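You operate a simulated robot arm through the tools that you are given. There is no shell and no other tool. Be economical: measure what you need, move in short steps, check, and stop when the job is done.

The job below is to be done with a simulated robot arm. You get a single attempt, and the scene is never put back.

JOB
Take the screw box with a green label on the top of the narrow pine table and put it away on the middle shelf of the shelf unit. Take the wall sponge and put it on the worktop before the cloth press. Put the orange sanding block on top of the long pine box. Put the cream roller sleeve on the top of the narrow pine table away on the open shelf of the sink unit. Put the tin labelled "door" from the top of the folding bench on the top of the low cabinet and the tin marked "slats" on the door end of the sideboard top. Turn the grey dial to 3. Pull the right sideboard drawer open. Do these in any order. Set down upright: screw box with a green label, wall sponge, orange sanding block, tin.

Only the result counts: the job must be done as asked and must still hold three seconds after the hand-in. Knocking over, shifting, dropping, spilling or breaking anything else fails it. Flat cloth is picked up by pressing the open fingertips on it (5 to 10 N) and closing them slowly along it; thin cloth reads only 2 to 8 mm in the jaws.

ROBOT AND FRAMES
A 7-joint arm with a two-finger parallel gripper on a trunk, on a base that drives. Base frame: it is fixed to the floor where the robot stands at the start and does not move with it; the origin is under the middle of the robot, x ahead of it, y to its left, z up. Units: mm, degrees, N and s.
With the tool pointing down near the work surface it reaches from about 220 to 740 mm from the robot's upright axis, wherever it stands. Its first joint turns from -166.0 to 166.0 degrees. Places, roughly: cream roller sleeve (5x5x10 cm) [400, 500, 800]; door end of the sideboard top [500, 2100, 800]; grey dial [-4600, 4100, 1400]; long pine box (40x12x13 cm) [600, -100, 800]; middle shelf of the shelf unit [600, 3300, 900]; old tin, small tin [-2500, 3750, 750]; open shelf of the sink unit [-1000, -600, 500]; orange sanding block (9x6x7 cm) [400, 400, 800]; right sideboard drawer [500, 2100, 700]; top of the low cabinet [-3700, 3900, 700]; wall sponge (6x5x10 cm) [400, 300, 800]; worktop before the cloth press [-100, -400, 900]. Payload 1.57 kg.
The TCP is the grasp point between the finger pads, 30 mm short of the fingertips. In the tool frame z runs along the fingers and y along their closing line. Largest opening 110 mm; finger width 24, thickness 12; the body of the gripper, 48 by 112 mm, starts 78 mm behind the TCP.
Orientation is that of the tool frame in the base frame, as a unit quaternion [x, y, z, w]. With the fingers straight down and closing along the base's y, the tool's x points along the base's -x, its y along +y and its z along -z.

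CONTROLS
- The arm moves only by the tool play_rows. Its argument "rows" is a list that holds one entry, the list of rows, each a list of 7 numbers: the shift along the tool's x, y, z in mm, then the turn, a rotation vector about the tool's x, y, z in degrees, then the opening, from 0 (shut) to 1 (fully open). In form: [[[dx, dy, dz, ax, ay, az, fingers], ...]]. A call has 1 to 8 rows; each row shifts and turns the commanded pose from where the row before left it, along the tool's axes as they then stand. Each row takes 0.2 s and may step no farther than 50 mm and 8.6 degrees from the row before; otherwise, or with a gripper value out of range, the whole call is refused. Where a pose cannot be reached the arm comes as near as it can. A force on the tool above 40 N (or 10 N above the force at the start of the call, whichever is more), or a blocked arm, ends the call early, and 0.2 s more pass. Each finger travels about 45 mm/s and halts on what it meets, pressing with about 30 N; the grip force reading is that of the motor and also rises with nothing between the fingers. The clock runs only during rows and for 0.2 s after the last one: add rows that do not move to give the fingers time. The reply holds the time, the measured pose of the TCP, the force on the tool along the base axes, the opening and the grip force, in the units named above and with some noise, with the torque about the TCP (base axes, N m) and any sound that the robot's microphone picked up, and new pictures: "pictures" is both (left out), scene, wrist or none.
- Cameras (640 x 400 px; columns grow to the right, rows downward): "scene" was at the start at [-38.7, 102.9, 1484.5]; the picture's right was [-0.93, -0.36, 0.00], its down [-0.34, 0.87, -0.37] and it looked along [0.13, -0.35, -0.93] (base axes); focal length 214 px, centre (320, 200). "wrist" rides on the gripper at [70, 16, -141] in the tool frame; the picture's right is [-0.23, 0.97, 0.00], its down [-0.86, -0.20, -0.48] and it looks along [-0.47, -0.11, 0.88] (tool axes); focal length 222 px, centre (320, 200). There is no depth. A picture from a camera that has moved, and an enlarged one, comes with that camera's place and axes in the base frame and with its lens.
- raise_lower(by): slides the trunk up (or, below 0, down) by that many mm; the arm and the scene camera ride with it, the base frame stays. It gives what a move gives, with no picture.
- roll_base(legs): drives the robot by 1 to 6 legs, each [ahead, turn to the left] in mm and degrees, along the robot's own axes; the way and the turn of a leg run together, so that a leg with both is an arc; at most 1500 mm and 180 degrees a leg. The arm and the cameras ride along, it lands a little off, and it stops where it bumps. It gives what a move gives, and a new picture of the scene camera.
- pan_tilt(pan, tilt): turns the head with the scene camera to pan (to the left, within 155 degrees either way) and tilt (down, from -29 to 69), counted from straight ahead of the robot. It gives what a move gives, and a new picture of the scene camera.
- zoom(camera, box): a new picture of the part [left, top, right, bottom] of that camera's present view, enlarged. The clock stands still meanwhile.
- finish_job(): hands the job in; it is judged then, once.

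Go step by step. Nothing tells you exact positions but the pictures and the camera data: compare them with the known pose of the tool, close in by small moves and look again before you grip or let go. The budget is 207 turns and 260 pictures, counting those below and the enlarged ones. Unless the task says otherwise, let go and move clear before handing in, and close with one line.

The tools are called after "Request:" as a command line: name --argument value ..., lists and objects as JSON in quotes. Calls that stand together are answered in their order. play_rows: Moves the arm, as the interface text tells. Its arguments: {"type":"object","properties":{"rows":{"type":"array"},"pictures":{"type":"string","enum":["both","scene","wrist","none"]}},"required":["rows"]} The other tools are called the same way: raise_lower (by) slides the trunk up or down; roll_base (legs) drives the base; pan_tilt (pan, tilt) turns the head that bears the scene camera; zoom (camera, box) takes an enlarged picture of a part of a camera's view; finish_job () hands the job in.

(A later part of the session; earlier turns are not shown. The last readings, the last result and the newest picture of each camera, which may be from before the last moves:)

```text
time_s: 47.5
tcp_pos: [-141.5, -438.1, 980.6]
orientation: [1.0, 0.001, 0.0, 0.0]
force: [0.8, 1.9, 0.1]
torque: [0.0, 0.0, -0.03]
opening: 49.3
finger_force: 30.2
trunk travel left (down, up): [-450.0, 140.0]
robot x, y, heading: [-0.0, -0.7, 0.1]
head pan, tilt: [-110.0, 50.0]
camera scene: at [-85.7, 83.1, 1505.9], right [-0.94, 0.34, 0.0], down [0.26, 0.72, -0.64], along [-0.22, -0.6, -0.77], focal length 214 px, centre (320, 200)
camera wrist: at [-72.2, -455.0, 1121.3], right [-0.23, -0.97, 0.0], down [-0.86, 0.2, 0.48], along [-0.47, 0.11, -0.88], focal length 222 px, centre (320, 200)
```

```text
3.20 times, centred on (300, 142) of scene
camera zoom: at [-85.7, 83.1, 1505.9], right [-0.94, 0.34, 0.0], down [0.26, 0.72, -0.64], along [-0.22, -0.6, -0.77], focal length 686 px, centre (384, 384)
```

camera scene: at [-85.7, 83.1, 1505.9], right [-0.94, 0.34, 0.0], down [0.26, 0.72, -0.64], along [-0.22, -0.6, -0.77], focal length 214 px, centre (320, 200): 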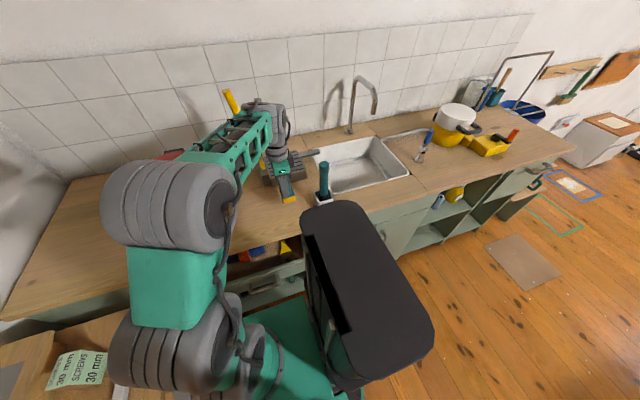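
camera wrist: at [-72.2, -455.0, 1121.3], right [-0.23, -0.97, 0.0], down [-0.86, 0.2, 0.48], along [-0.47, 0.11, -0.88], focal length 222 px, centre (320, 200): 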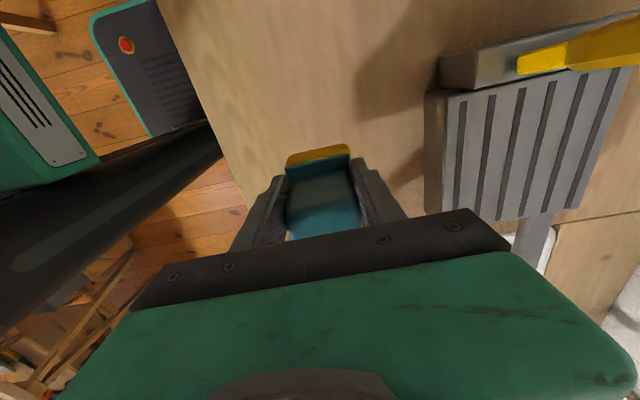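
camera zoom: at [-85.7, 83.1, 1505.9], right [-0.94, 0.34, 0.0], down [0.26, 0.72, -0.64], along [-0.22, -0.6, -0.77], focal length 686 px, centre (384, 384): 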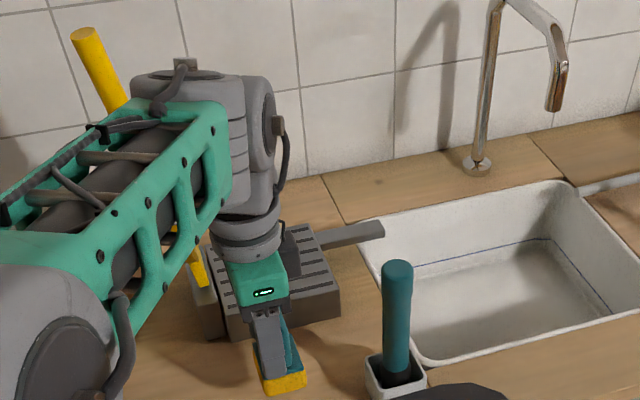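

Well clear of press and brush holder. Shifting 15 mm toward the press's middle and lowering to contact.

Request:
play_rows --rows '[[[-15, 0, 20, 0, 0, 0, 0.3], [0, 0, 12, 0, 0, 0, 0.3], [0, 0, 4, 0, 0, 0, 0.3], [0, 0, 4, 0, 0, 0, 0.3], [0, 0, 3, 0, 0, 0, 0.3], [0, 0, 3, 0, 0, 0, 0.3], [0, 0, 0, 0, 0, 0, 0.3]]]' --pictures "scene"

```text
time_s: 49.1
tcp_pos: [-153.7, -441.5, 933.8]
orientation: [1.0, 0.001, 0.0, -0.001]
force: [-0.1, 0.7, 0.5]
torque: [0.0, 0.01, 0.02]
opening: 49.2
finger_force: 29.8
trunk travel left (down, up): [-450.0, 140.0]
robot x, y, heading: [-3.6, 1.2, 0.0]
head pan, tilt: [-110.0, 50.0]
camera scene: at [-85.7, 83.2, 1505.9], right [-0.94, 0.34, 0.0], down [0.26, 0.72, -0.64], along [-0.22, -0.6, -0.77], focal length 214 px, centre (320, 200)
```

scene: 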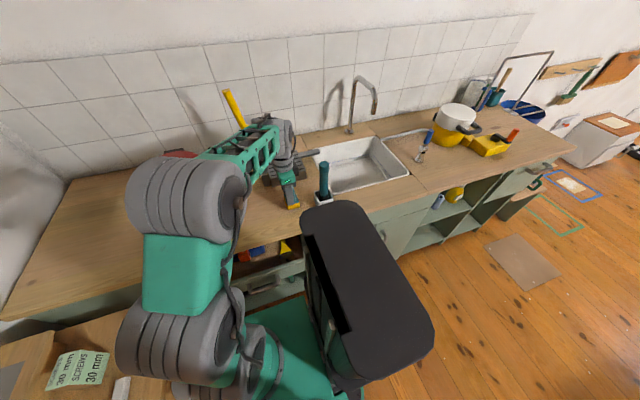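

No contact yet; continuing down in small steps.

Request:
play_rows --rows '[[[0, 0, 3, 0, 0, 0, 0.3], [0, 0, 3, 0, 0, 0, 0.3], [0, 0, 2, 0, 0, 0, 0.3], [0, 0, 0, 0, 0, 0, 0.3]]]' --pictures "none"

Request:
zoom --camera "scene" --box '[240, 130, 360, 230]'

```text
time_s: 50.1
tcp_pos: [-152.9, -440.9, 927.9]
orientation: [1.0, 0.0, -0.001, 0.003]
force: [4.2, 1.6, 19.2]
torque: [0.59, -0.21, -0.12]
opening: 49.3
finger_force: 30.2
trunk travel left (down, up): [-450.0, 140.0]
robot x, y, heading: [-0.0, -0.6, 0.2]
head pan, tilt: [-110.0, 50.0]
```

```text
4.00 times, centred on (300, 180) of scene
camera zoom: at [-84.8, 84.5, 1506.1], right [-0.94, 0.34, 0.0], down [0.26, 0.72, -0.64], along [-0.22, -0.6, -0.77], focal length 858 px, centre (400, 280)
```

zoom: 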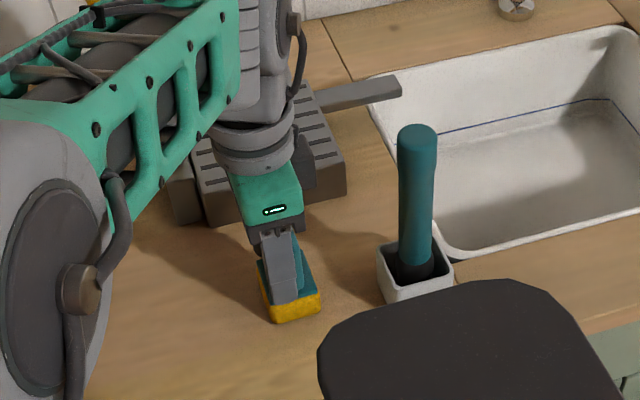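

Contact. Opening gently and rising straight up.

Request:
play_rows --rows '[[[0, 0, 0, 0, 0, 0, 0.48], [0, 0, 0, 0, 0, 0, 0.58], [0, 0, 0, 0, 0, 0, 0.68], [0, 0, 0, 0, 0, 0, 0.68], [0, 0, -15, 0, 0, 0, 0.68], [0, 0, -40, 0, 0, 0, 0.68], [0, 0, -48, 0, 0, 0, 0.68], [0, 0, -48, 0, 0, 0, 0.68]]]' --pictures "scene"

Request:
zoom --camera "scene" --box '[240, 130, 360, 230]'

```text
time_s: 51.9
tcp_pos: [-152.7, -441.1, 1077.2]
orientation: [1.0, 0.002, 0.001, 0.0]
force: [1.3, 0.9, 0.1]
torque: [0.02, 0.01, -0.03]
opening: 74.6
finger_force: 0.1
trunk travel left (down, up): [-450.0, 140.0]
robot x, y, heading: [3.3, 4.2, -0.1]
head pan, tilt: [-110.0, 50.0]
camera scene: at [-85.6, 83.3, 1505.8], right [-0.94, 0.34, 0.0], down [0.26, 0.72, -0.64], along [-0.22, -0.6, -0.77], focal length 214 px, centre (320, 200)
```

scene: 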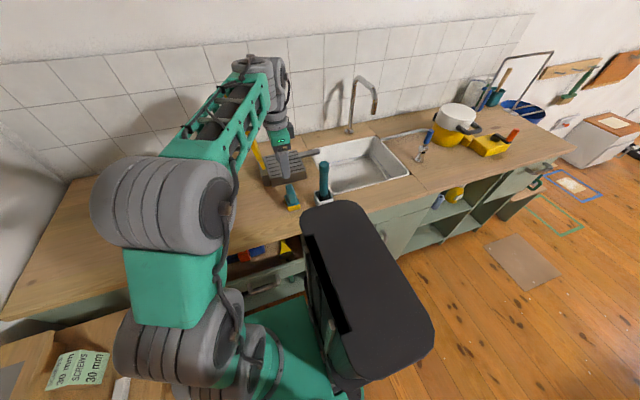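

```text
4.00 times, centred on (300, 180) of scene
camera zoom: at [-85.6, 83.3, 1505.8], right [-0.94, 0.34, 0.0], down [0.26, 0.72, -0.64], along [-0.22, -0.6, -0.77], focal length 858 px, centre (400, 280)
```

zoom: 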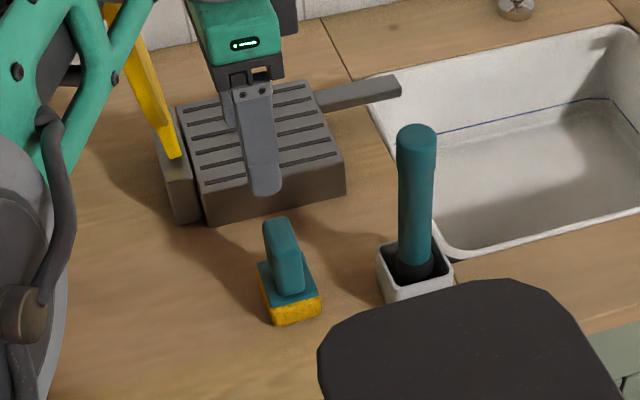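

Sponge stands upright before the press. Now I'll inspect the sink unit's open shelf from here.

Request:
pan_tilt --pan -140 --tilt 35

Request:
zoom --camera "scene" --box '[220, 130, 460, 280]'

```text
time_s: 52.9
tcp_pos: [-151.2, -441.5, 1077.3]
orientation: [1.0, 0.001, 0.0, 0.0]
force: [-0.1, 0.2, 0.2]
torque: [0.0, -0.01, 0.01]
opening: 75.1
finger_force: 0.0
trunk travel left (down, up): [-450.0, 140.0]
robot x, y, heading: [-3.2, -0.2, 0.0]
head pan, tilt: [-140.0, 35.0]
camera scene: at [-126.7, 98.9, 1527.6], right [-0.64, 0.77, 0.0], down [0.44, 0.37, -0.82], along [-0.63, -0.53, -0.57], focal length 214 px, centre (320, 200)
```

scene: 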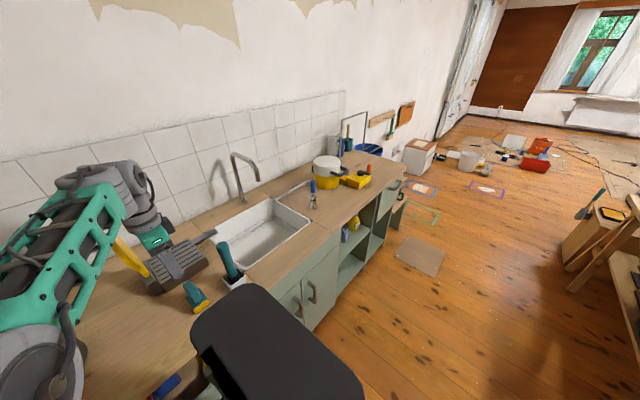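

```text
2.67 times, centred on (340, 205) of scene
camera zoom: at [-126.7, 98.9, 1527.6], right [-0.64, 0.77, 0.0], down [0.44, 0.37, -0.82], along [-0.63, -0.53, -0.57], focal length 572 px, centre (267, 187)
```

zoom: 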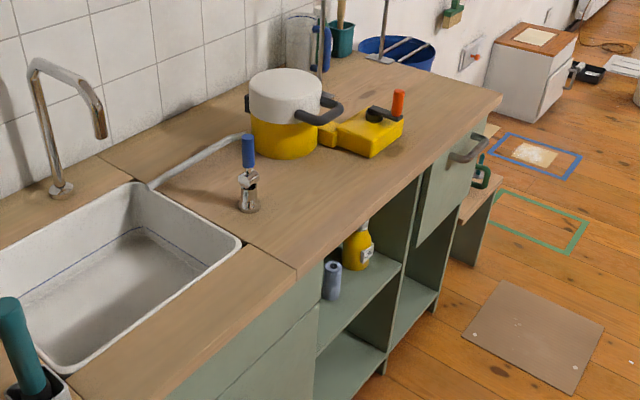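

The open shelf (z≈500, x −834…−1213) holds a blue sleeve and a yellow bottle, with free space near x≈−905. I'll swing the arm back to pick the cream roller with a tilted tool, so it can be set in the shelf later.

Request:
play_rows --rows '[[[0, 0, -45, 0, 0, 0, 0.8], [0, 0, -45, 0, 0, 0, 1], [46.9, 13.5, 0, 0, 0, -6, 1], [46.9, 13.5, 0, 0, 0, -6, 1], [46.9, 13.5, 0, 0, 0, -6, 1], [46.9, 13.5, 0, 0, 0, -6, 1], [46.9, 13.5, 0, 0, 0, -6, 1], [46.9, 13.5, 0, 0, 0, -6, 1]]]' --pictures "none"

Request:
play_rows --rows '[[[46.9, 13.5, 0, 0, 0, -6, 1], [46.9, 13.5, 0, 0, 0, -6, 1], [46.9, 13.5, 0, 0, 0, -6, 1], [46.9, 13.5, 0, 0, 0, -6, 1], [46.9, 13.5, 0, 0, 0, -6, 1], [46.9, 13.5, 0, 0, 0, -6, 1], [46.9, 13.5, 0, 0, 0, -6, 1], [46.9, 13.5, 0, 0, 0, -6, 1]]]' --pictures "none"

Request:
play_rows --rows '[[[46.9, 13.5, 0, 0, 0, -6, 1], [46.9, 13.5, 0, 0, 0, -6, 1], [46.9, 13.5, 0, 0, 0, -6, 1], [46.9, 13.5, 0, 0, 0, -6, 1], [46.9, 13.5, 0, 0, 0, -6, 1], [46.9, 13.5, 0, 0, 0, -6, 1], [46.9, 13.5, 0, 0, 0, -6, 1], [46.9, 13.5, 0, 0, 0, -6, 1]]]' --pictures "none"

Request:
play_rows --rows '[[[46.9, 13.5, 0, 0, 0, -6, 1], [46.9, 13.5, 0, 0, 0, -6, 1], [46.9, 13.5, 0, 0, 0, -6, 1], [0, 0, 0, 0, 0, -8.5, 1], [0, 0, 0, 0, 0, -8.5, 1], [0, 0, 0, 0, 0, -8.5, 1], [0, 0, 0, 0, 0, -8.5, 1]]]' --pictures "none"

Request:
pan_tilt --pan 40 --tilt 50

```text
time_s: 54.7
tcp_pos: [135.7, -447.4, 1167.3]
orientation: [0.95, 0.311, 0.0, 0.0]
force: [0.7, 0.1, 0.4]
torque: [-0.03, 0.04, 0.01]
opening: 110.1
finger_force: 0.1
trunk travel left (down, up): [-450.0, 140.0]
robot x, y, heading: [-0.9, -0.6, 0.0]
head pan, tilt: [-140.0, 35.0]
```

```text
time_s: 56.5
tcp_pos: [419.9, -197.0, 1165.1]
orientation: [0.741, 0.671, -0.001, 0.0]
force: [-0.4, 0.6, 0.3]
torque: [-0.01, -0.01, -0.01]
opening: 110.0
finger_force: 0.0
trunk travel left (down, up): [-450.0, 140.0]
robot x, y, heading: [-1.2, -0.9, -0.0]
head pan, tilt: [-140.0, 35.0]
```

```text
time_s: 58.3
tcp_pos: [427.4, 183.3, 1166.7]
orientation: [0.404, 0.915, -0.001, 0.0]
force: [0.1, 0.0, -0.4]
torque: [-0.01, 0.0, -0.02]
opening: 109.9
finger_force: 0.0
trunk travel left (down, up): [-450.0, 140.0]
robot x, y, heading: [1.6, 0.2, 0.0]
head pan, tilt: [-140.0, 35.0]
```

```text
time_s: 59.9
tcp_pos: [348.1, 304.3, 1166.5]
orientation: [-0.037, 0.999, 0.0, 0.0]
force: [-0.1, -1.4, 0.5]
torque: [0.0, -0.02, 0.0]
opening: 109.9
finger_force: 0.0
trunk travel left (down, up): [-450.0, 140.0]
robot x, y, heading: [0.4, 1.9, -0.2]
head pan, tilt: [-140.0, 35.0]
```

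```text
time_s: 62.6
tcp_pos: [347.6, 305.8, 1165.0]
orientation: [-0.036, 0.999, 0.001, 0.0]
force: [0.5, 0.4, -0.4]
torque: [0.04, 0.02, -0.02]
opening: 110.0
finger_force: 0.0
trunk travel left (down, up): [-450.0, 140.0]
robot x, y, heading: [1.7, -0.4, 0.0]
head pan, tilt: [40.0, 50.0]
camera scene: at [-0.2, 205.3, 1505.9], right [0.64, -0.77, 0.0], down [-0.59, -0.49, -0.64], along [0.49, 0.41, -0.77], focal length 214 px, centre (320, 200)
```

scene: 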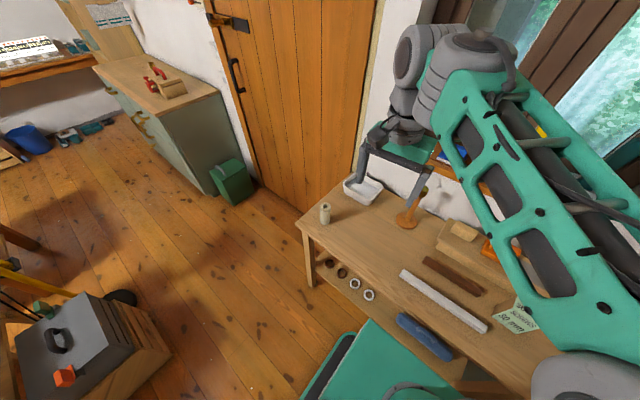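

Now orienting the tool radially (52°), moving out a bit and tilting it 60° toward the roller.

Request:
play_rows --rows '[[[3, 42, 0, 0, 0, 0, 1], [3, 42, 0, 0, 0, 0, 1], [3, 42, 0, 0, 0, -8.08, 1], [0, 0, 0, 0, 0, -8.08, 1], [0, 0, 0, 0, 0, -8.08, 1], [0, 0, 0, 0, 0, -8.08, 1], [0, 0, 0, 0, 0, -8.08, 1], [0, 0, 0, 0, 0, -8.08, 1]]]' --pictures "none"

Request:
play_rows --rows '[[[0, 0, 0, 0, -8.57, 0, 1], [0, 0, 0, 0, -8.57, 0, 1], [0, 0, 0, 0, -8.57, 0, 1], [0, 0, 0, 0, -8.57, 0, 1], [0, 0, 0, 0, -8.57, 0, 1], [0, 0, 0, 0, -8.57, 0, 1], [0, 0, 0, 0, -8.57, 0, 1], [0, 0, 0, 0, 0, 0, 1]]]' --pictures "both"

```text
time_s: 64.4
tcp_pos: [328.7, 430.0, 1164.8]
orientation: [-0.444, 0.896, 0.0, -0.001]
force: [0.1, 0.2, 0.3]
torque: [0.01, 0.01, 0.01]
opening: 109.9
finger_force: 0.0
trunk travel left (down, up): [-450.0, 140.0]
robot x, y, heading: [-1.3, -1.9, -0.2]
head pan, tilt: [40.0, 50.0]
```

```text
time_s: 66.2
tcp_pos: [372.4, 419.2, 1242.6]
orientation: [-0.384, 0.776, 0.221, 0.449]
force: [0.2, 0.1, 0.5]
torque: [0.03, 0.0, 0.04]
opening: 110.0
finger_force: 0.1
out of reach, approached as far as the arm can: row 3, 4, 5
trunk travel left (down, up): [-450.0, 140.0]
robot x, y, heading: [0.9, -1.8, -0.1]
head pan, tilt: [40.0, 50.0]
camera scene: at [-0.4, 205.2, 1505.9], right [0.64, -0.77, 0.0], down [-0.59, -0.49, -0.64], along [0.49, 0.41, -0.77], focal length 214 px, centre (320, 200)
camera wrist: at [263.2, 303.9, 1252.7], right [-0.71, 0.68, 0.2], down [0.17, -0.11, 0.98], along [0.69, 0.72, -0.03], focal length 222 px, centre (320, 200)
```

scene: 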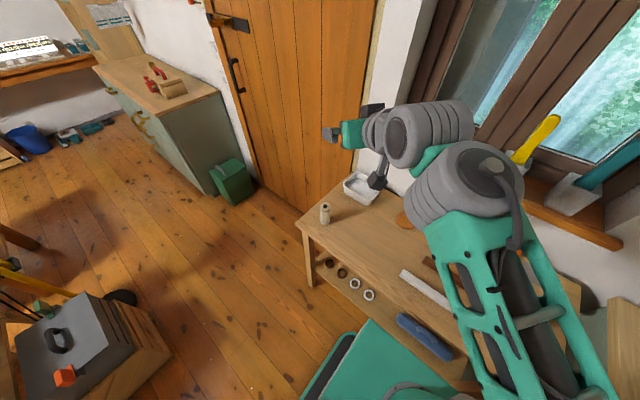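
wrist: 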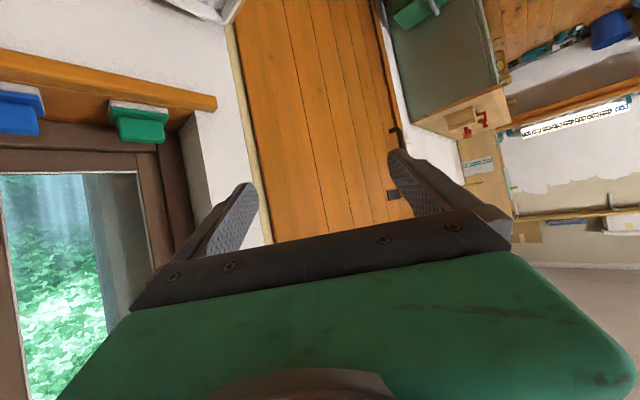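

The tilt was reached but the position deviated from reach limits. I'll lower toward the table and see where it settles.

Request:
play_rows --rows '[[[30, 0, 17, 0, 0, 0, 1], [35, 0, 20, 0, 0, 0, 1], [35, 0, 20, 0, 0, 0, 1], [0, 0, 0, 0, 0, 0, 1]]]' --pictures "scene"

```text
time_s: 67.2
tcp_pos: [372.5, 415.7, 1124.8]
orientation: [-0.384, 0.776, 0.222, 0.448]
force: [0.2, 0.0, 0.3]
torque: [-0.01, 0.02, 0.0]
opening: 110.0
finger_force: 0.0
trunk travel left (down, up): [-450.0, 140.0]
robot x, y, heading: [0.7, -0.2, 0.2]
head pan, tilt: [40.0, 50.0]
camera scene: at [-0.2, 205.3, 1505.9], right [0.64, -0.77, 0.0], down [-0.59, -0.49, -0.64], along [0.49, 0.41, -0.77], focal length 214 px, centre (320, 200)
```

scene: 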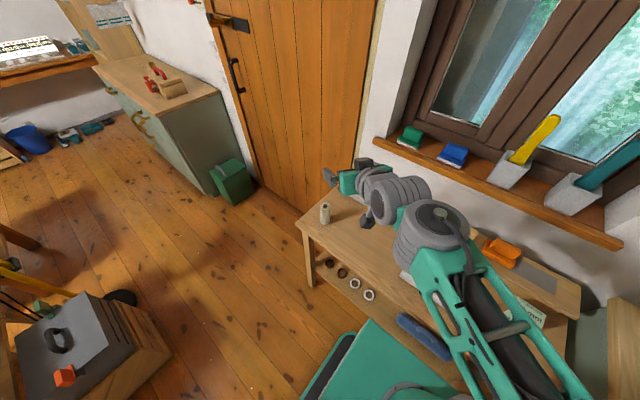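

Behaving normally again. Moving to the pre-grasp point (320,419,885).

Request:
play_rows --rows '[[[37.1, 7.25, 15.7, 0, 0, 0, 1], [37.1, 7.25, 15.7, 0, 0, 0, 1], [37.1, 7.25, 15.7, 0, 0, 0, 1], [37.1, 7.25, 15.7, 0, 0, 0, 1], [37.1, 7.25, 15.7, 0, 0, 0, 1], [37.1, 7.25, 15.7, 0, 0, 0, 1], [0, 0, 0, 0, 0, 0, 1]]]' --pictures "both"

```text
time_s: 68.8
tcp_pos: [320.0, 420.8, 884.4]
orientation: [-0.384, 0.776, 0.222, 0.449]
force: [-0.6, 0.1, 0.4]
torque: [0.01, -0.01, -0.01]
opening: 110.1
finger_force: 0.0
trunk travel left (down, up): [-450.0, 140.0]
robot x, y, heading: [-2.3, -4.4, 0.2]
head pan, tilt: [40.0, 50.0]
camera scene: at [-0.2, 205.6, 1505.8], right [0.64, -0.77, 0.0], down [-0.59, -0.49, -0.64], along [0.49, 0.41, -0.77], focal length 214 px, centre (320, 200)
camera wrist: at [210.7, 306.0, 894.6], right [-0.71, 0.68, 0.2], down [0.17, -0.11, 0.98], along [0.69, 0.72, -0.04], focal length 222 px, centre (320, 200)
```

scene: 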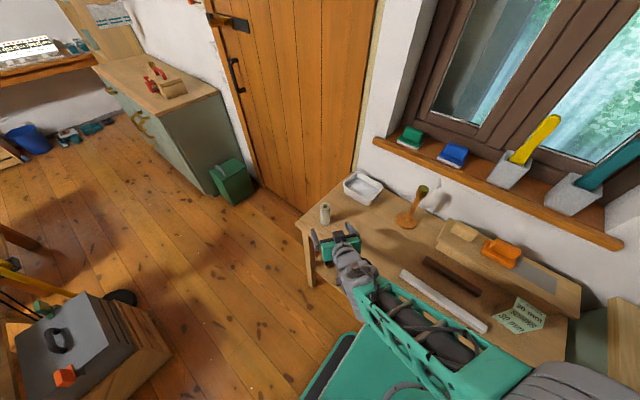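
wrist: 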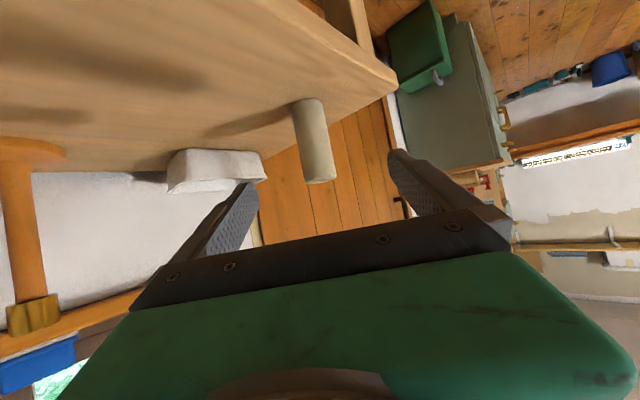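

The roller is nearly straight ahead along the tool axis, about 143 mm away and 6 mm to the side. Advancing 100 mm, then checking.

Request:
play_rows --rows '[[[0, -6.4, 35, 0, 0, 0, 1], [-1, 0, 35, 0, 0, 0, 1], [-0.7, 0, 30, 0, 0, 0, 1], [0, 0, 0, 0, 0, 0, 1]]]' --pictures "both"

```text
time_s: 69.8
tcp_pos: [378.0, 487.4, 840.1]
orientation: [-0.384, 0.777, 0.221, 0.448]
force: [0.3, 0.5, 0.1]
torque: [0.01, 0.02, 0.01]
opening: 110.3
finger_force: 0.1
trunk travel left (down, up): [-450.0, 140.0]
robot x, y, heading: [-0.9, -1.5, 0.1]
head pan, tilt: [40.0, 50.0]
camera scene: at [-0.1, 205.6, 1505.8], right [0.64, -0.77, 0.0], down [-0.59, -0.49, -0.64], along [0.49, 0.41, -0.77], focal length 214 px, centre (320, 200)
camera wrist: at [269.1, 372.1, 850.4], right [-0.71, 0.68, 0.2], down [0.17, -0.11, 0.98], along [0.69, 0.72, -0.04], focal length 222 px, centre (320, 200)
```

scene: 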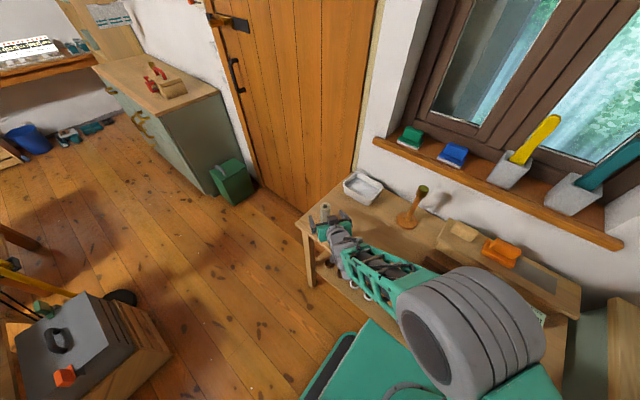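
wrist: 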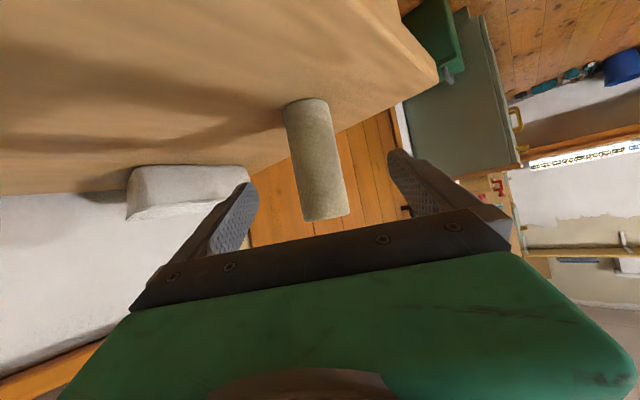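

Centred between the fingers. Advancing the rest and closing.

Request:
play_rows --rows '[[[0, 0, 22, 0, 0, 0, 1], [0, 0, 18, 0, 0, 0, 1], [0, 0, 0, 0, 0, 0, 0.7], [0, 0, 0, 0, 0, 0, 0.5], [0, 0, 0, 0, 0, 0, 0.3], [0, 0, 0, 0, 0, 0, 0.3], [0, 0, 0, 0, 0, 0, 0.3], [0, 0, 0, 0, 0, 0, 0.3]]]' --pictures "wrist"

```text
time_s: 71.6
tcp_pos: [398.2, 516.1, 818.9]
orientation: [-0.385, 0.776, 0.222, 0.447]
force: [0.4, 0.9, -1.1]
torque: [0.02, 0.04, 0.01]
opening: 40.5
finger_force: 29.7
trunk travel left (down, up): [-450.0, 140.0]
robot x, y, heading: [2.2, 0.5, 0.0]
head pan, tilt: [40.0, 50.0]
camera wrist: at [290.0, 400.1, 829.6], right [-0.71, 0.68, 0.2], down [0.17, -0.11, 0.98], along [0.69, 0.72, -0.04], focal length 222 px, centre (320, 200)
```

wrist: 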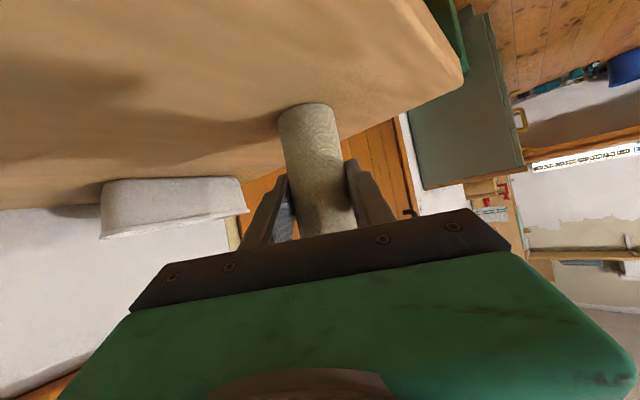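

Gripped (40 mm). I'll lift with the trunk, retract, and swing the arm to straight ahead before driving.

Request:
raise_lower --by 135

Request:
play_rows --rows '[[[21.7, 0, -37.5, 0, 0, 0, 0.3], [21.7, 0, -37.5, 0, 0, 0, 0.3], [21.7, 0, -37.5, 0, 0, 0, 0.3], [1.07, -47.1, -1.85, 4.5, 0, 2.6, 0.3], [1.07, -47.1, -1.85, 4.5, 0, 2.6, 0.3], [1.07, -47.1, -1.85, 4.5, 0, 2.6, 0.3], [1.07, -47.1, -1.85, 4.5, 0, 2.6, 0.3], [1.07, -47.1, -1.85, 4.5, 0, 2.6, 0.3]]]' --pictures "none"

Request:
play_rows --rows '[[[1.07, -47.1, -1.85, 4.5, 0, 2.6, 0.3], [1.07, -47.1, -1.85, 4.5, 0, 2.6, 0.3], [1.07, -47.1, -1.85, 4.5, 0, 2.6, 0.3], [1.07, -47.1, -1.85, 4.5, 0, 2.6, 0.3], [1.07, -47.1, -1.85, 4.5, 0, 2.6, 0.3], [0, 0, 0, 0, 0, 0, 0.3]]]' --pictures "wrist"

Request:
pan_tilt --pan 0 --tilt 45

```text
time_s: 73.2
tcp_pos: [399.0, 514.8, 953.3]
orientation: [-0.385, 0.776, 0.222, 0.447]
force: [0.6, 0.0, -0.5]
torque: [0.0, 0.0, 0.01]
opening: 40.2
finger_force: 30.0
trunk travel left (down, up): [-585.0, 5.0]
robot x, y, heading: [3.3, -0.0, 0.1]
head pan, tilt: [40.0, 50.0]
```

```text
time_s: 75.0
tcp_pos: [466.5, 231.5, 952.2]
orientation: [-0.199, 0.843, 0.114, 0.486]
force: [0.4, 0.1, 0.0]
torque: [0.02, -0.02, -0.01]
opening: 40.0
finger_force: 30.0
trunk travel left (down, up): [-585.0, 5.0]
robot x, y, heading: [-2.7, 0.8, 0.2]
head pan, tilt: [40.0, 50.0]
```

```text
time_s: 76.4
tcp_pos: [523.7, 0.7, 954.9]
orientation: [-0.005, 0.866, 0.003, 0.5]
force: [-0.5, -0.6, -0.8]
torque: [-0.03, -0.02, -0.01]
opening: 40.1
finger_force: 30.2
trunk travel left (down, up): [-585.0, 5.0]
robot x, y, heading: [-0.4, -1.0, 0.0]
head pan, tilt: [40.0, 50.0]
camera wrist: at [365.9, 16.5, 965.6], right [0.1, 0.98, 0.2], down [0.02, -0.2, 0.98], along [0.99, -0.1, -0.04], focal length 222 px, centre (320, 200)
```

wrist: 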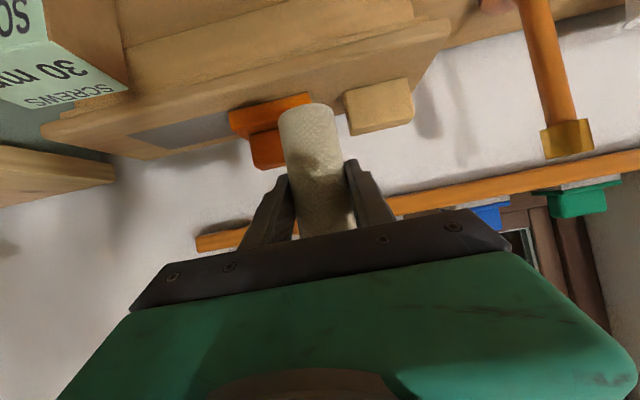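

```text
time_s: 77.5
tcp_pos: [523.9, 3.1, 956.0]
orientation: [-0.005, 0.866, 0.003, 0.5]
force: [0.1, -0.2, 0.3]
torque: [-0.02, 0.0, 0.01]
opening: 40.3
finger_force: 29.9
trunk travel left (down, up): [-585.0, 5.0]
robot x, y, heading: [0.1, -0.1, -0.1]
head pan, tilt: [0.0, 45.0]
camera scene: at [22.1, 155.8, 1647.8], right [0.0, -1.0, 0.0], down [-0.71, 0.0, -0.71], along [0.71, 0.0, -0.71], focal length 214 px, centre (320, 200)
```

scene: 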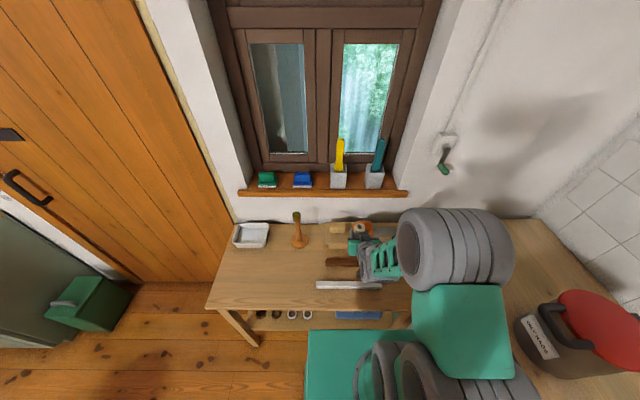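

The arm is straight ahead with the roller held. Backing away and arcing to face the sink unit.

Request:
roll_base --legs '[[-555, 0], [-550, -90]]'

```text
time_s: 84.6
tcp_pos: [-922.2, -159.8, 953.2]
orientation: [0.623, 0.602, -0.36, 0.347]
force: [-0.1, -0.6, 0.4]
torque: [0.0, 0.0, -0.04]
opening: 40.3
finger_force: 30.2
trunk travel left (down, up): [-585.0, 5.0]
robot x, y, heading: [-902.8, 362.8, -92.4]
head pan, tilt: [0.0, 45.0]
cut short: leg 2
camera scene: at [-747.9, 337.2, 1647.8], right [-1.0, 0.04, 0.0], down [0.03, 0.71, -0.71], along [-0.03, -0.71, -0.71], focal length 214 px, centre (320, 200)
```

scene: 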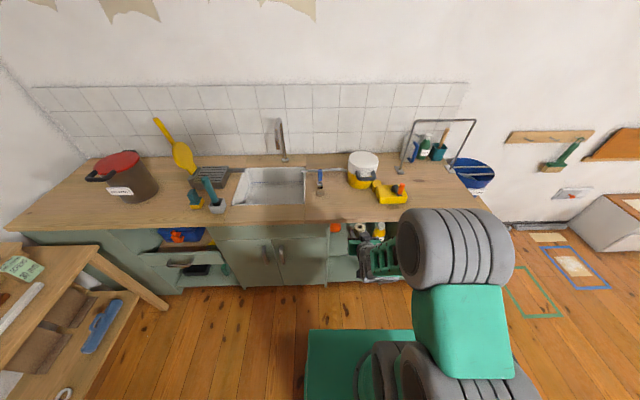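

The last leg was cut short at nearly the goal; I'll check whether something was bumped behind.

Request:
pan_tilt --pan 150 --tilt 50

Request:
pan_tilt --pan -150 --tilt 50

```text
time_s: 86.9
tcp_pos: [-921.3, -160.1, 955.8]
orientation: [0.623, 0.601, -0.36, 0.347]
force: [-0.6, 0.3, 0.0]
torque: [0.0, -0.01, -0.01]
opening: 40.2
finger_force: 29.6
trunk travel left (down, up): [-585.0, 5.0]
robot x, y, heading: [-902.8, 362.9, -92.5]
head pan, tilt: [150.0, 50.0]
camera scene: at [-703.3, 483.3, 1640.9], right [0.84, -0.54, 0.0], down [-0.41, -0.65, -0.64], along [0.34, 0.54, -0.77], focal length 214 px, centre (320, 200)
```

scene: 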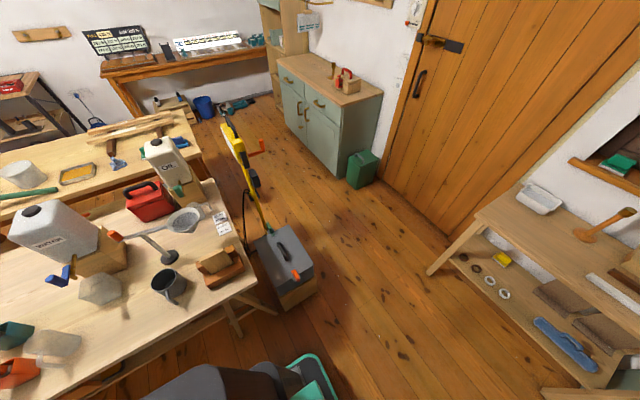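

```text
time_s: 91.0
tcp_pos: [-921.6, -159.5, 955.4]
orientation: [0.622, 0.602, -0.36, 0.348]
force: [0.3, 0.5, 0.3]
torque: [-0.02, 0.01, -0.04]
opening: 40.3
finger_force: 30.5
trunk travel left (down, up): [-585.0, 5.0]
robot x, y, heading: [-903.7, 362.0, -92.7]
head pan, tilt: [-150.0, 50.0]
camera scene: at [-780.3, 486.5, 1640.9], right [0.89, 0.46, 0.0], down [0.36, -0.68, -0.64], along [-0.3, 0.57, -0.77], focal length 214 px, centre (320, 200)
```

scene: 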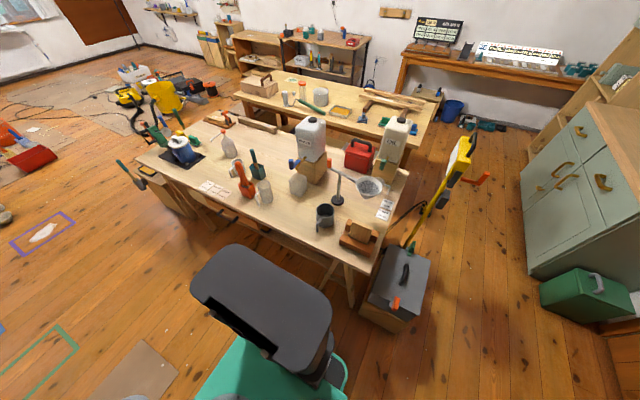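

Nothing looks disturbed. Now I'll lower the trunk and look into the open shelf.

Request:
raise_lower --by -330

Request:
pan_tilt --pan 0 --tilt 40

Request:
zoom --camera "wrist" --box '[0, 0, 640, 400]'

```text
time_s: 94.2
tcp_pos: [-922.4, -160.0, 624.5]
orientation: [0.623, 0.602, -0.36, 0.347]
force: [-0.3, 0.2, -0.4]
torque: [-0.02, -0.02, 0.02]
opening: 40.5
finger_force: 30.1
trunk travel left (down, up): [-255.0, 335.0]
robot x, y, heading: [-901.2, 364.4, -92.4]
head pan, tilt: [-150.0, 50.0]
```

```text
time_s: 96.6
tcp_pos: [-923.7, -158.4, 625.0]
orientation: [0.622, 0.602, -0.359, 0.348]
force: [-1.0, 0.4, -0.4]
torque: [0.0, 0.02, -0.01]
opening: 40.3
finger_force: 29.6
trunk travel left (down, up): [-255.0, 335.0]
robot x, y, heading: [-904.2, 368.8, -92.2]
head pan, tilt: [0.0, 40.0]
camera scene: at [-748.1, 333.4, 1325.0], right [-1.0, 0.04, 0.0], down [0.03, 0.64, -0.77], along [-0.03, -0.77, -0.64], focal length 214 px, centre (320, 200)
```

scene: 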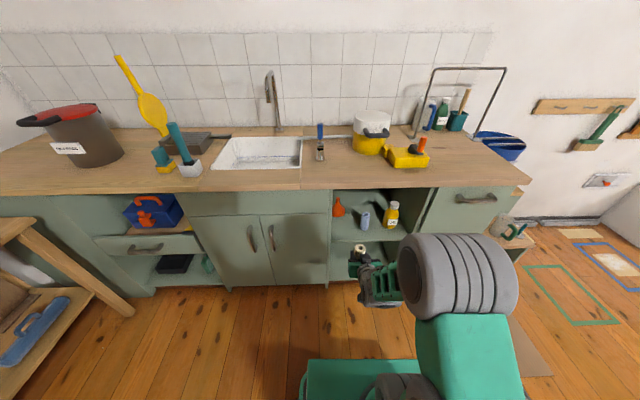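

```text
1.00 times, centred on (320, 200) of wrist
camera zoom: at [-901.5, -3.4, 635.6], right [0.97, -0.15, 0.2], down [-0.2, -0.01, 0.98], along [-0.14, -0.99, -0.04], focal length 222 px, centre (320, 200)
```

zoom: 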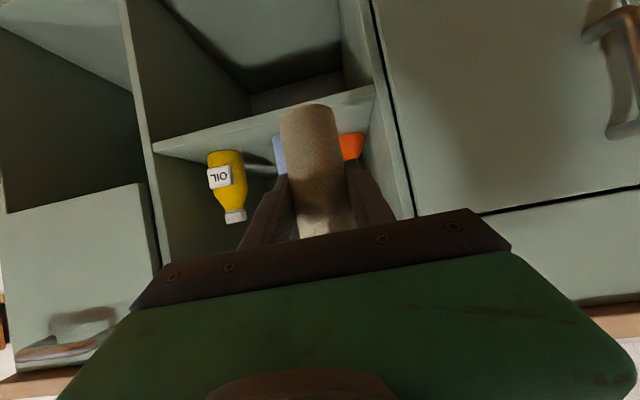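

The shelf holds an orange bottle, a blue roller and an oil bottle. Zooming in for their places.

Request:
zoom --camera "scene" --box '[310, 180, 450, 290]'

```text
3.64 times, centred on (380, 235) of scene
camera zoom: at [-748.1, 333.4, 1325.0], right [-1.0, 0.04, 0.0], down [0.03, 0.64, -0.77], along [-0.03, -0.77, -0.64], focal length 780 px, centre (102, 73)
```

zoom: 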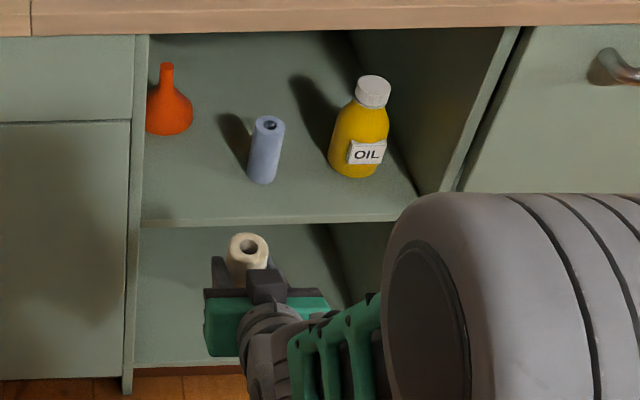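

Free spot at about (-908,-405). I'll drive ahead 120 mm and re-check before inserting.

Request:
roll_base --legs '[[120, 0]]'

Request:
zoom --camera "scene" --box '[300, 180, 440, 290]'

```text
time_s: 97.8
tcp_pos: [-927.5, -283.0, 624.3]
orientation: [0.623, 0.601, -0.36, 0.347]
force: [0.4, 0.2, -0.6]
torque: [0.02, 0.01, -0.02]
opening: 40.1
finger_force: 30.1
trunk travel left (down, up): [-255.0, 335.0]
robot x, y, heading: [-908.1, 242.4, -92.3]
head pan, tilt: [0.0, 40.0]
camera scene: at [-753.1, 211.1, 1325.0], right [-1.0, 0.04, 0.0], down [0.03, 0.64, -0.77], along [-0.03, -0.77, -0.64], focal length 214 px, centre (320, 200)
```

scene: 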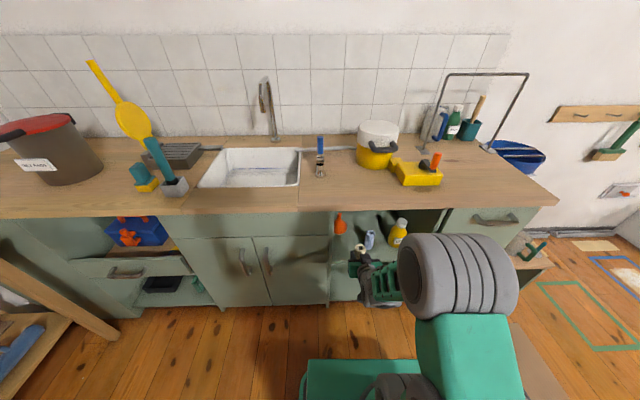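

```text
3.64 times, centred on (370, 235) of scene
camera zoom: at [-753.1, 211.1, 1325.0], right [-1.0, 0.04, 0.0], down [0.03, 0.64, -0.77], along [-0.03, -0.77, -0.64], focal length 780 px, centre (138, 73)
```

zoom: 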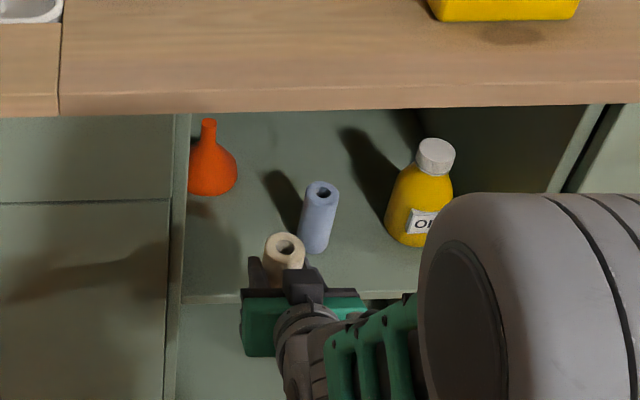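

Shifting right by 24 mm, then inserting 121 mm at height.

Request:
play_rows --rows '[[[0, 24, 0, 0, 0, 0, 0.3], [-20, 0, 34.6, 0, 0, 0, 0.3], [-20, 0, 34.6, 0, 0, 0, 0.3], [-20.5, 0, 35.6, 0, 0, 0, 0.3], [0, 0, 0, 0, 0, 0, 0.3]]]' --pictures "both"

Request:
zoom --camera "scene" --box '[300, 180, 440, 290]'

```text
time_s: 99.0
tcp_pos: [-907.4, -407.4, 623.9]
orientation: [0.622, 0.603, -0.359, 0.347]
force: [-0.7, -0.1, 0.4]
torque: [0.01, 0.01, 0.02]
opening: 40.1
finger_force: 29.8
trunk travel left (down, up): [-255.0, 335.0]
robot x, y, heading: [-907.2, 243.4, -92.5]
head pan, tilt: [0.0, 40.0]
camera scene: at [-753.1, 210.9, 1325.0], right [-1.0, 0.04, 0.0], down [0.03, 0.64, -0.77], along [-0.03, -0.77, -0.64], focal length 214 px, centre (320, 200)
camera wrist: at [-885.7, -251.0, 633.5], right [0.97, -0.15, 0.2], down [-0.2, -0.01, 0.98], along [-0.14, -0.99, -0.04], focal length 222 px, centre (320, 200)
```

scene: 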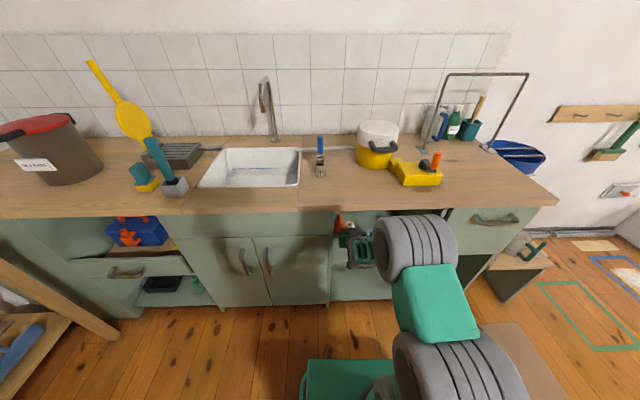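
wrist: 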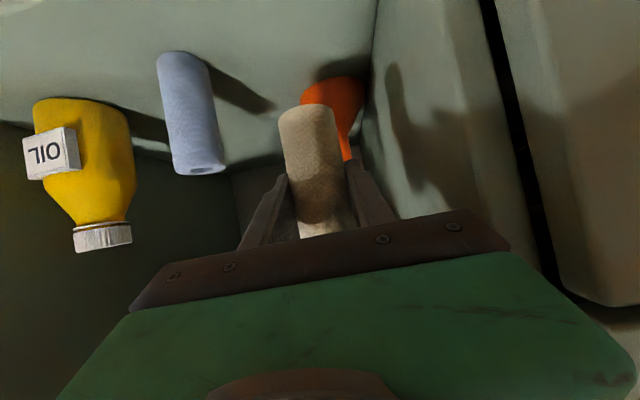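

```text
3.64 times, centred on (370, 235) of scene
camera zoom: at [-753.1, 210.9, 1325.0], right [-1.0, 0.04, 0.0], down [0.03, 0.64, -0.77], along [-0.03, -0.77, -0.64], focal length 780 px, centre (138, 73)
```

zoom: 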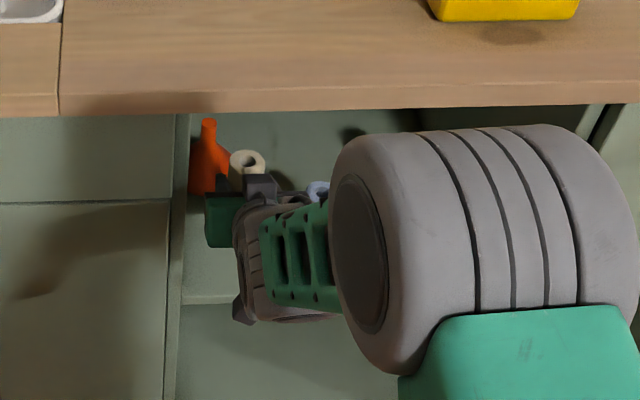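

Clear on all sides. Lowering to the shelf with force checks.

Request:
play_rows --rows '[[[17.3, 0, 10, 0, 0, 0, 0.3], [17.3, 0, 10, 0, 0, 0, 0.3], [7, 0, 4, 0, 0, 0, 0.3], [3.5, 0, 2, 0, 0, 0, 0.3], [3.5, 0, 2, 0, 0, 0, 0.3], [0, 0, 0, 0, 0, 0, 0.3]]]' --pictures "none"

Request:
play_rows --rows '[[[2.6, 0, 1.5, 0, 0, 0, 0.3], [0, 0, 0, 0, 0, 0, 0.3]]]' --pictures "wrist"

```text
time_s: 100.5
tcp_pos: [-908.9, -403.1, 568.9]
orientation: [0.622, 0.603, -0.359, 0.348]
force: [-0.1, -0.3, -0.6]
torque: [0.0, -0.03, 0.01]
opening: 40.2
finger_force: 30.3
trunk travel left (down, up): [-255.0, 335.0]
robot x, y, heading: [-908.4, 240.8, -92.4]
head pan, tilt: [0.0, 40.0]
```

```text
time_s: 101.0
tcp_pos: [-908.3, -403.5, 567.0]
orientation: [0.622, 0.603, -0.359, 0.348]
force: [0.1, -0.8, -1.1]
torque: [-0.05, -0.01, 0.03]
opening: 40.4
finger_force: 30.3
trunk travel left (down, up): [-255.0, 335.0]
robot x, y, heading: [-909.9, 241.2, -92.2]
head pan, tilt: [0.0, 40.0]
camera wrist: at [-887.5, -247.2, 577.2], right [0.97, -0.15, 0.2], down [-0.2, -0.01, 0.98], along [-0.14, -0.99, -0.04], focal length 222 px, centre (320, 200)
```

wrist: 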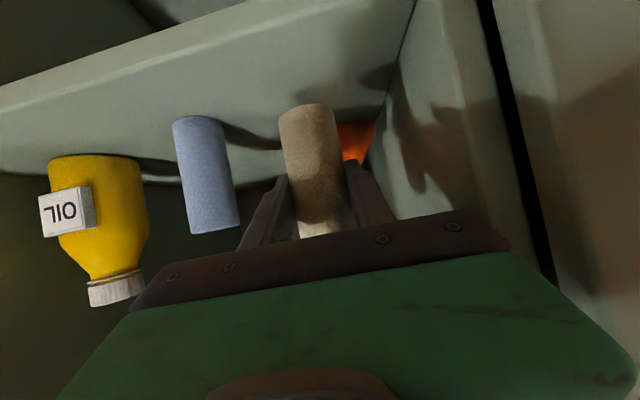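

Request:
play_rows --rows '[[[2.6, 0, 1.5, 0, 0, 0, 0.3], [2.6, 0, 1.5, 0, 0, 0, 0.3], [1.7, 0, 1, 0, 0, 0, 0.3], [0, 0, 0, 0, 0, 0, 0.3]]]' --pictures "none"

Request:
play_rows --rows '[[[1.7, 0, 1, 0, 0, 0, 0.3], [1.7, 0, 1, 0, 0, 0, 0.3], [0, 0, 0, 0, 0, 0, 0.3]]]' --pictures "wrist"

```text
time_s: 102.0
tcp_pos: [-908.3, -403.7, 557.3]
orientation: [0.623, 0.602, -0.36, 0.346]
force: [-0.8, 0.0, -0.1]
torque: [0.0, -0.03, -0.02]
opening: 40.1
finger_force: 30.3
trunk travel left (down, up): [-255.0, 335.0]
robot x, y, heading: [-908.1, 240.4, -92.5]
head pan, tilt: [0.0, 40.0]
```

```text
time_s: 102.8
tcp_pos: [-908.6, -404.1, 554.7]
orientation: [0.623, 0.602, -0.36, 0.347]
force: [-0.5, 0.1, 0.0]
torque: [-0.02, 0.0, -0.04]
opening: 40.2
finger_force: 30.0
trunk travel left (down, up): [-255.0, 335.0]
robot x, y, heading: [-907.3, 241.8, -92.5]
head pan, tilt: [0.0, 40.0]
camera wrist: at [-886.6, -248.1, 564.4], right [0.97, -0.15, 0.2], down [-0.2, -0.01, 0.98], along [-0.14, -0.99, -0.04], focal length 222 px, centre (320, 200)
```

wrist: 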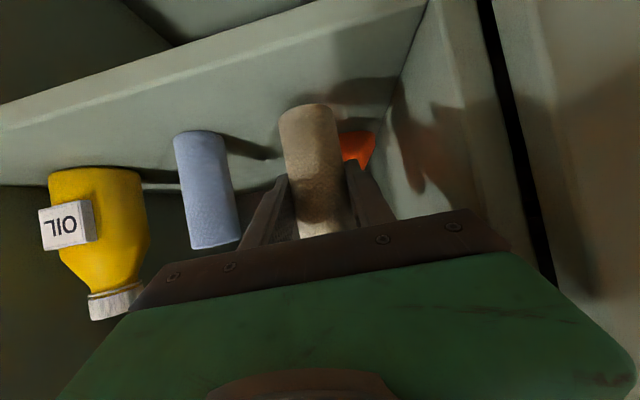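

Shelf appears to be about 10 mm lower. Continuing.

Request:
play_rows --rows '[[[2.6, 0, 1.5, 0, 0, 0, 0.3], [1.7, 0, 1, 0, 0, 0, 0.3], [1.7, 0, 1, 0, 0, 0, 0.3], [0, 0, 0, 0, 0, 0, 0.3]]]' --pictures "none"

Request:
play_rows --rows '[[[1.7, 0, 1, 0, 0, 0, 0.3], [1.7, 0, 1, 0, 0, 0, 0.3], [1.7, 0, 1, 0, 0, 0, 0.3], [0, 0, 0, 0, 0, 0, 0.3]]]' --pictures "wrist"

```text
time_s: 103.8
tcp_pos: [-906.8, -403.6, 546.5]
orientation: [0.624, 0.601, -0.36, 0.346]
force: [-0.3, -0.1, 0.0]
torque: [0.01, 0.0, 0.03]
opening: 40.4
finger_force: 30.0
trunk travel left (down, up): [-255.0, 335.0]
robot x, y, heading: [-909.2, 240.8, -92.2]
head pan, tilt: [0.0, 40.0]
```

```text
time_s: 104.8
tcp_pos: [-906.5, -404.9, 540.6]
orientation: [0.624, 0.602, -0.36, 0.346]
force: [-0.1, 0.1, 0.1]
torque: [0.01, 0.01, -0.01]
opening: 40.3
finger_force: 29.7
trunk travel left (down, up): [-255.0, 335.0]
robot x, y, heading: [-908.4, 241.3, -92.4]
head pan, tilt: [0.0, 40.0]
camera wrist: at [-886.5, -248.5, 551.4], right [0.97, -0.15, 0.2], down [-0.2, -0.01, 0.98], along [-0.14, -0.99, -0.04], focal length 222 px, centre (320, 200)
```

wrist: 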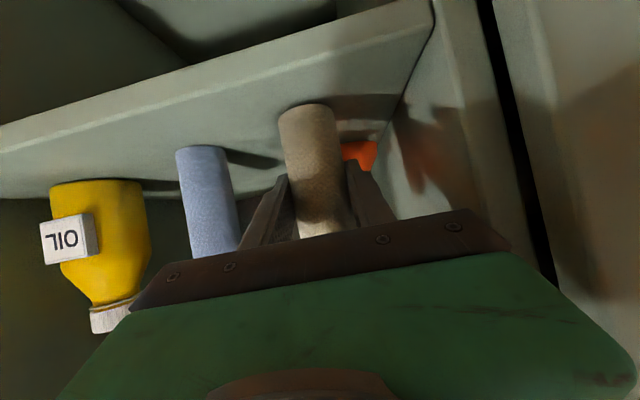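

Still no contact; continuing in small steps.

Request:
play_rows --rows '[[[1.7, 0, 1, 0, 0, 0, 0.3], [1.7, 0, 1, 0, 0, 0, 0.3], [1.7, 0, 1, 0, 0, 0, 0.3], [0, 0, 0, 0, 0, 0, 0.3]]]' --pictures "none"

Request:
play_rows --rows '[[[1.7, 0, 1, 0, 0, 0, 0.3], [1.7, 0, 1, 0, 0, 0, 0.3], [1.7, 0, 1, 0, 0, 0, 0.3], [0, 0, 0, 0, 0, 0, 0.3]]]' --pictures "wrist"

```text
time_s: 105.8
tcp_pos: [-907.8, -405.2, 537.2]
orientation: [0.622, 0.602, -0.36, 0.348]
force: [-0.2, 1.0, 4.7]
torque: [-0.02, -0.06, 0.02]
opening: 40.2
finger_force: 30.4
trunk travel left (down, up): [-255.0, 335.0]
robot x, y, heading: [-906.6, 244.0, -92.5]
head pan, tilt: [0.0, 40.0]
```

```text
time_s: 106.8
tcp_pos: [-907.2, -404.5, 531.7]
orientation: [0.622, 0.601, -0.362, 0.349]
force: [-5.0, 0.5, 26.5]
torque: [-0.38, 0.49, -0.12]
opening: 40.3
finger_force: 30.5
trunk travel left (down, up): [-255.0, 335.0]
robot x, y, heading: [-905.0, 242.1, -92.4]
head pan, tilt: [0.0, 40.0]
camera wrist: at [-886.6, -248.7, 541.9], right [0.97, -0.15, 0.2], down [-0.2, 0.0, 0.98], along [-0.14, -0.99, -0.03], focal length 222 px, centre (320, 200)
```

wrist: 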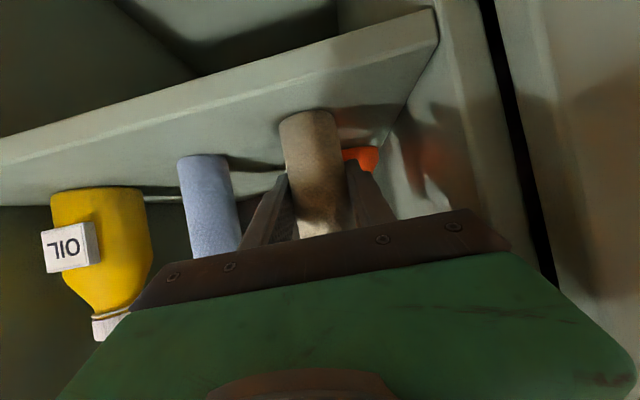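

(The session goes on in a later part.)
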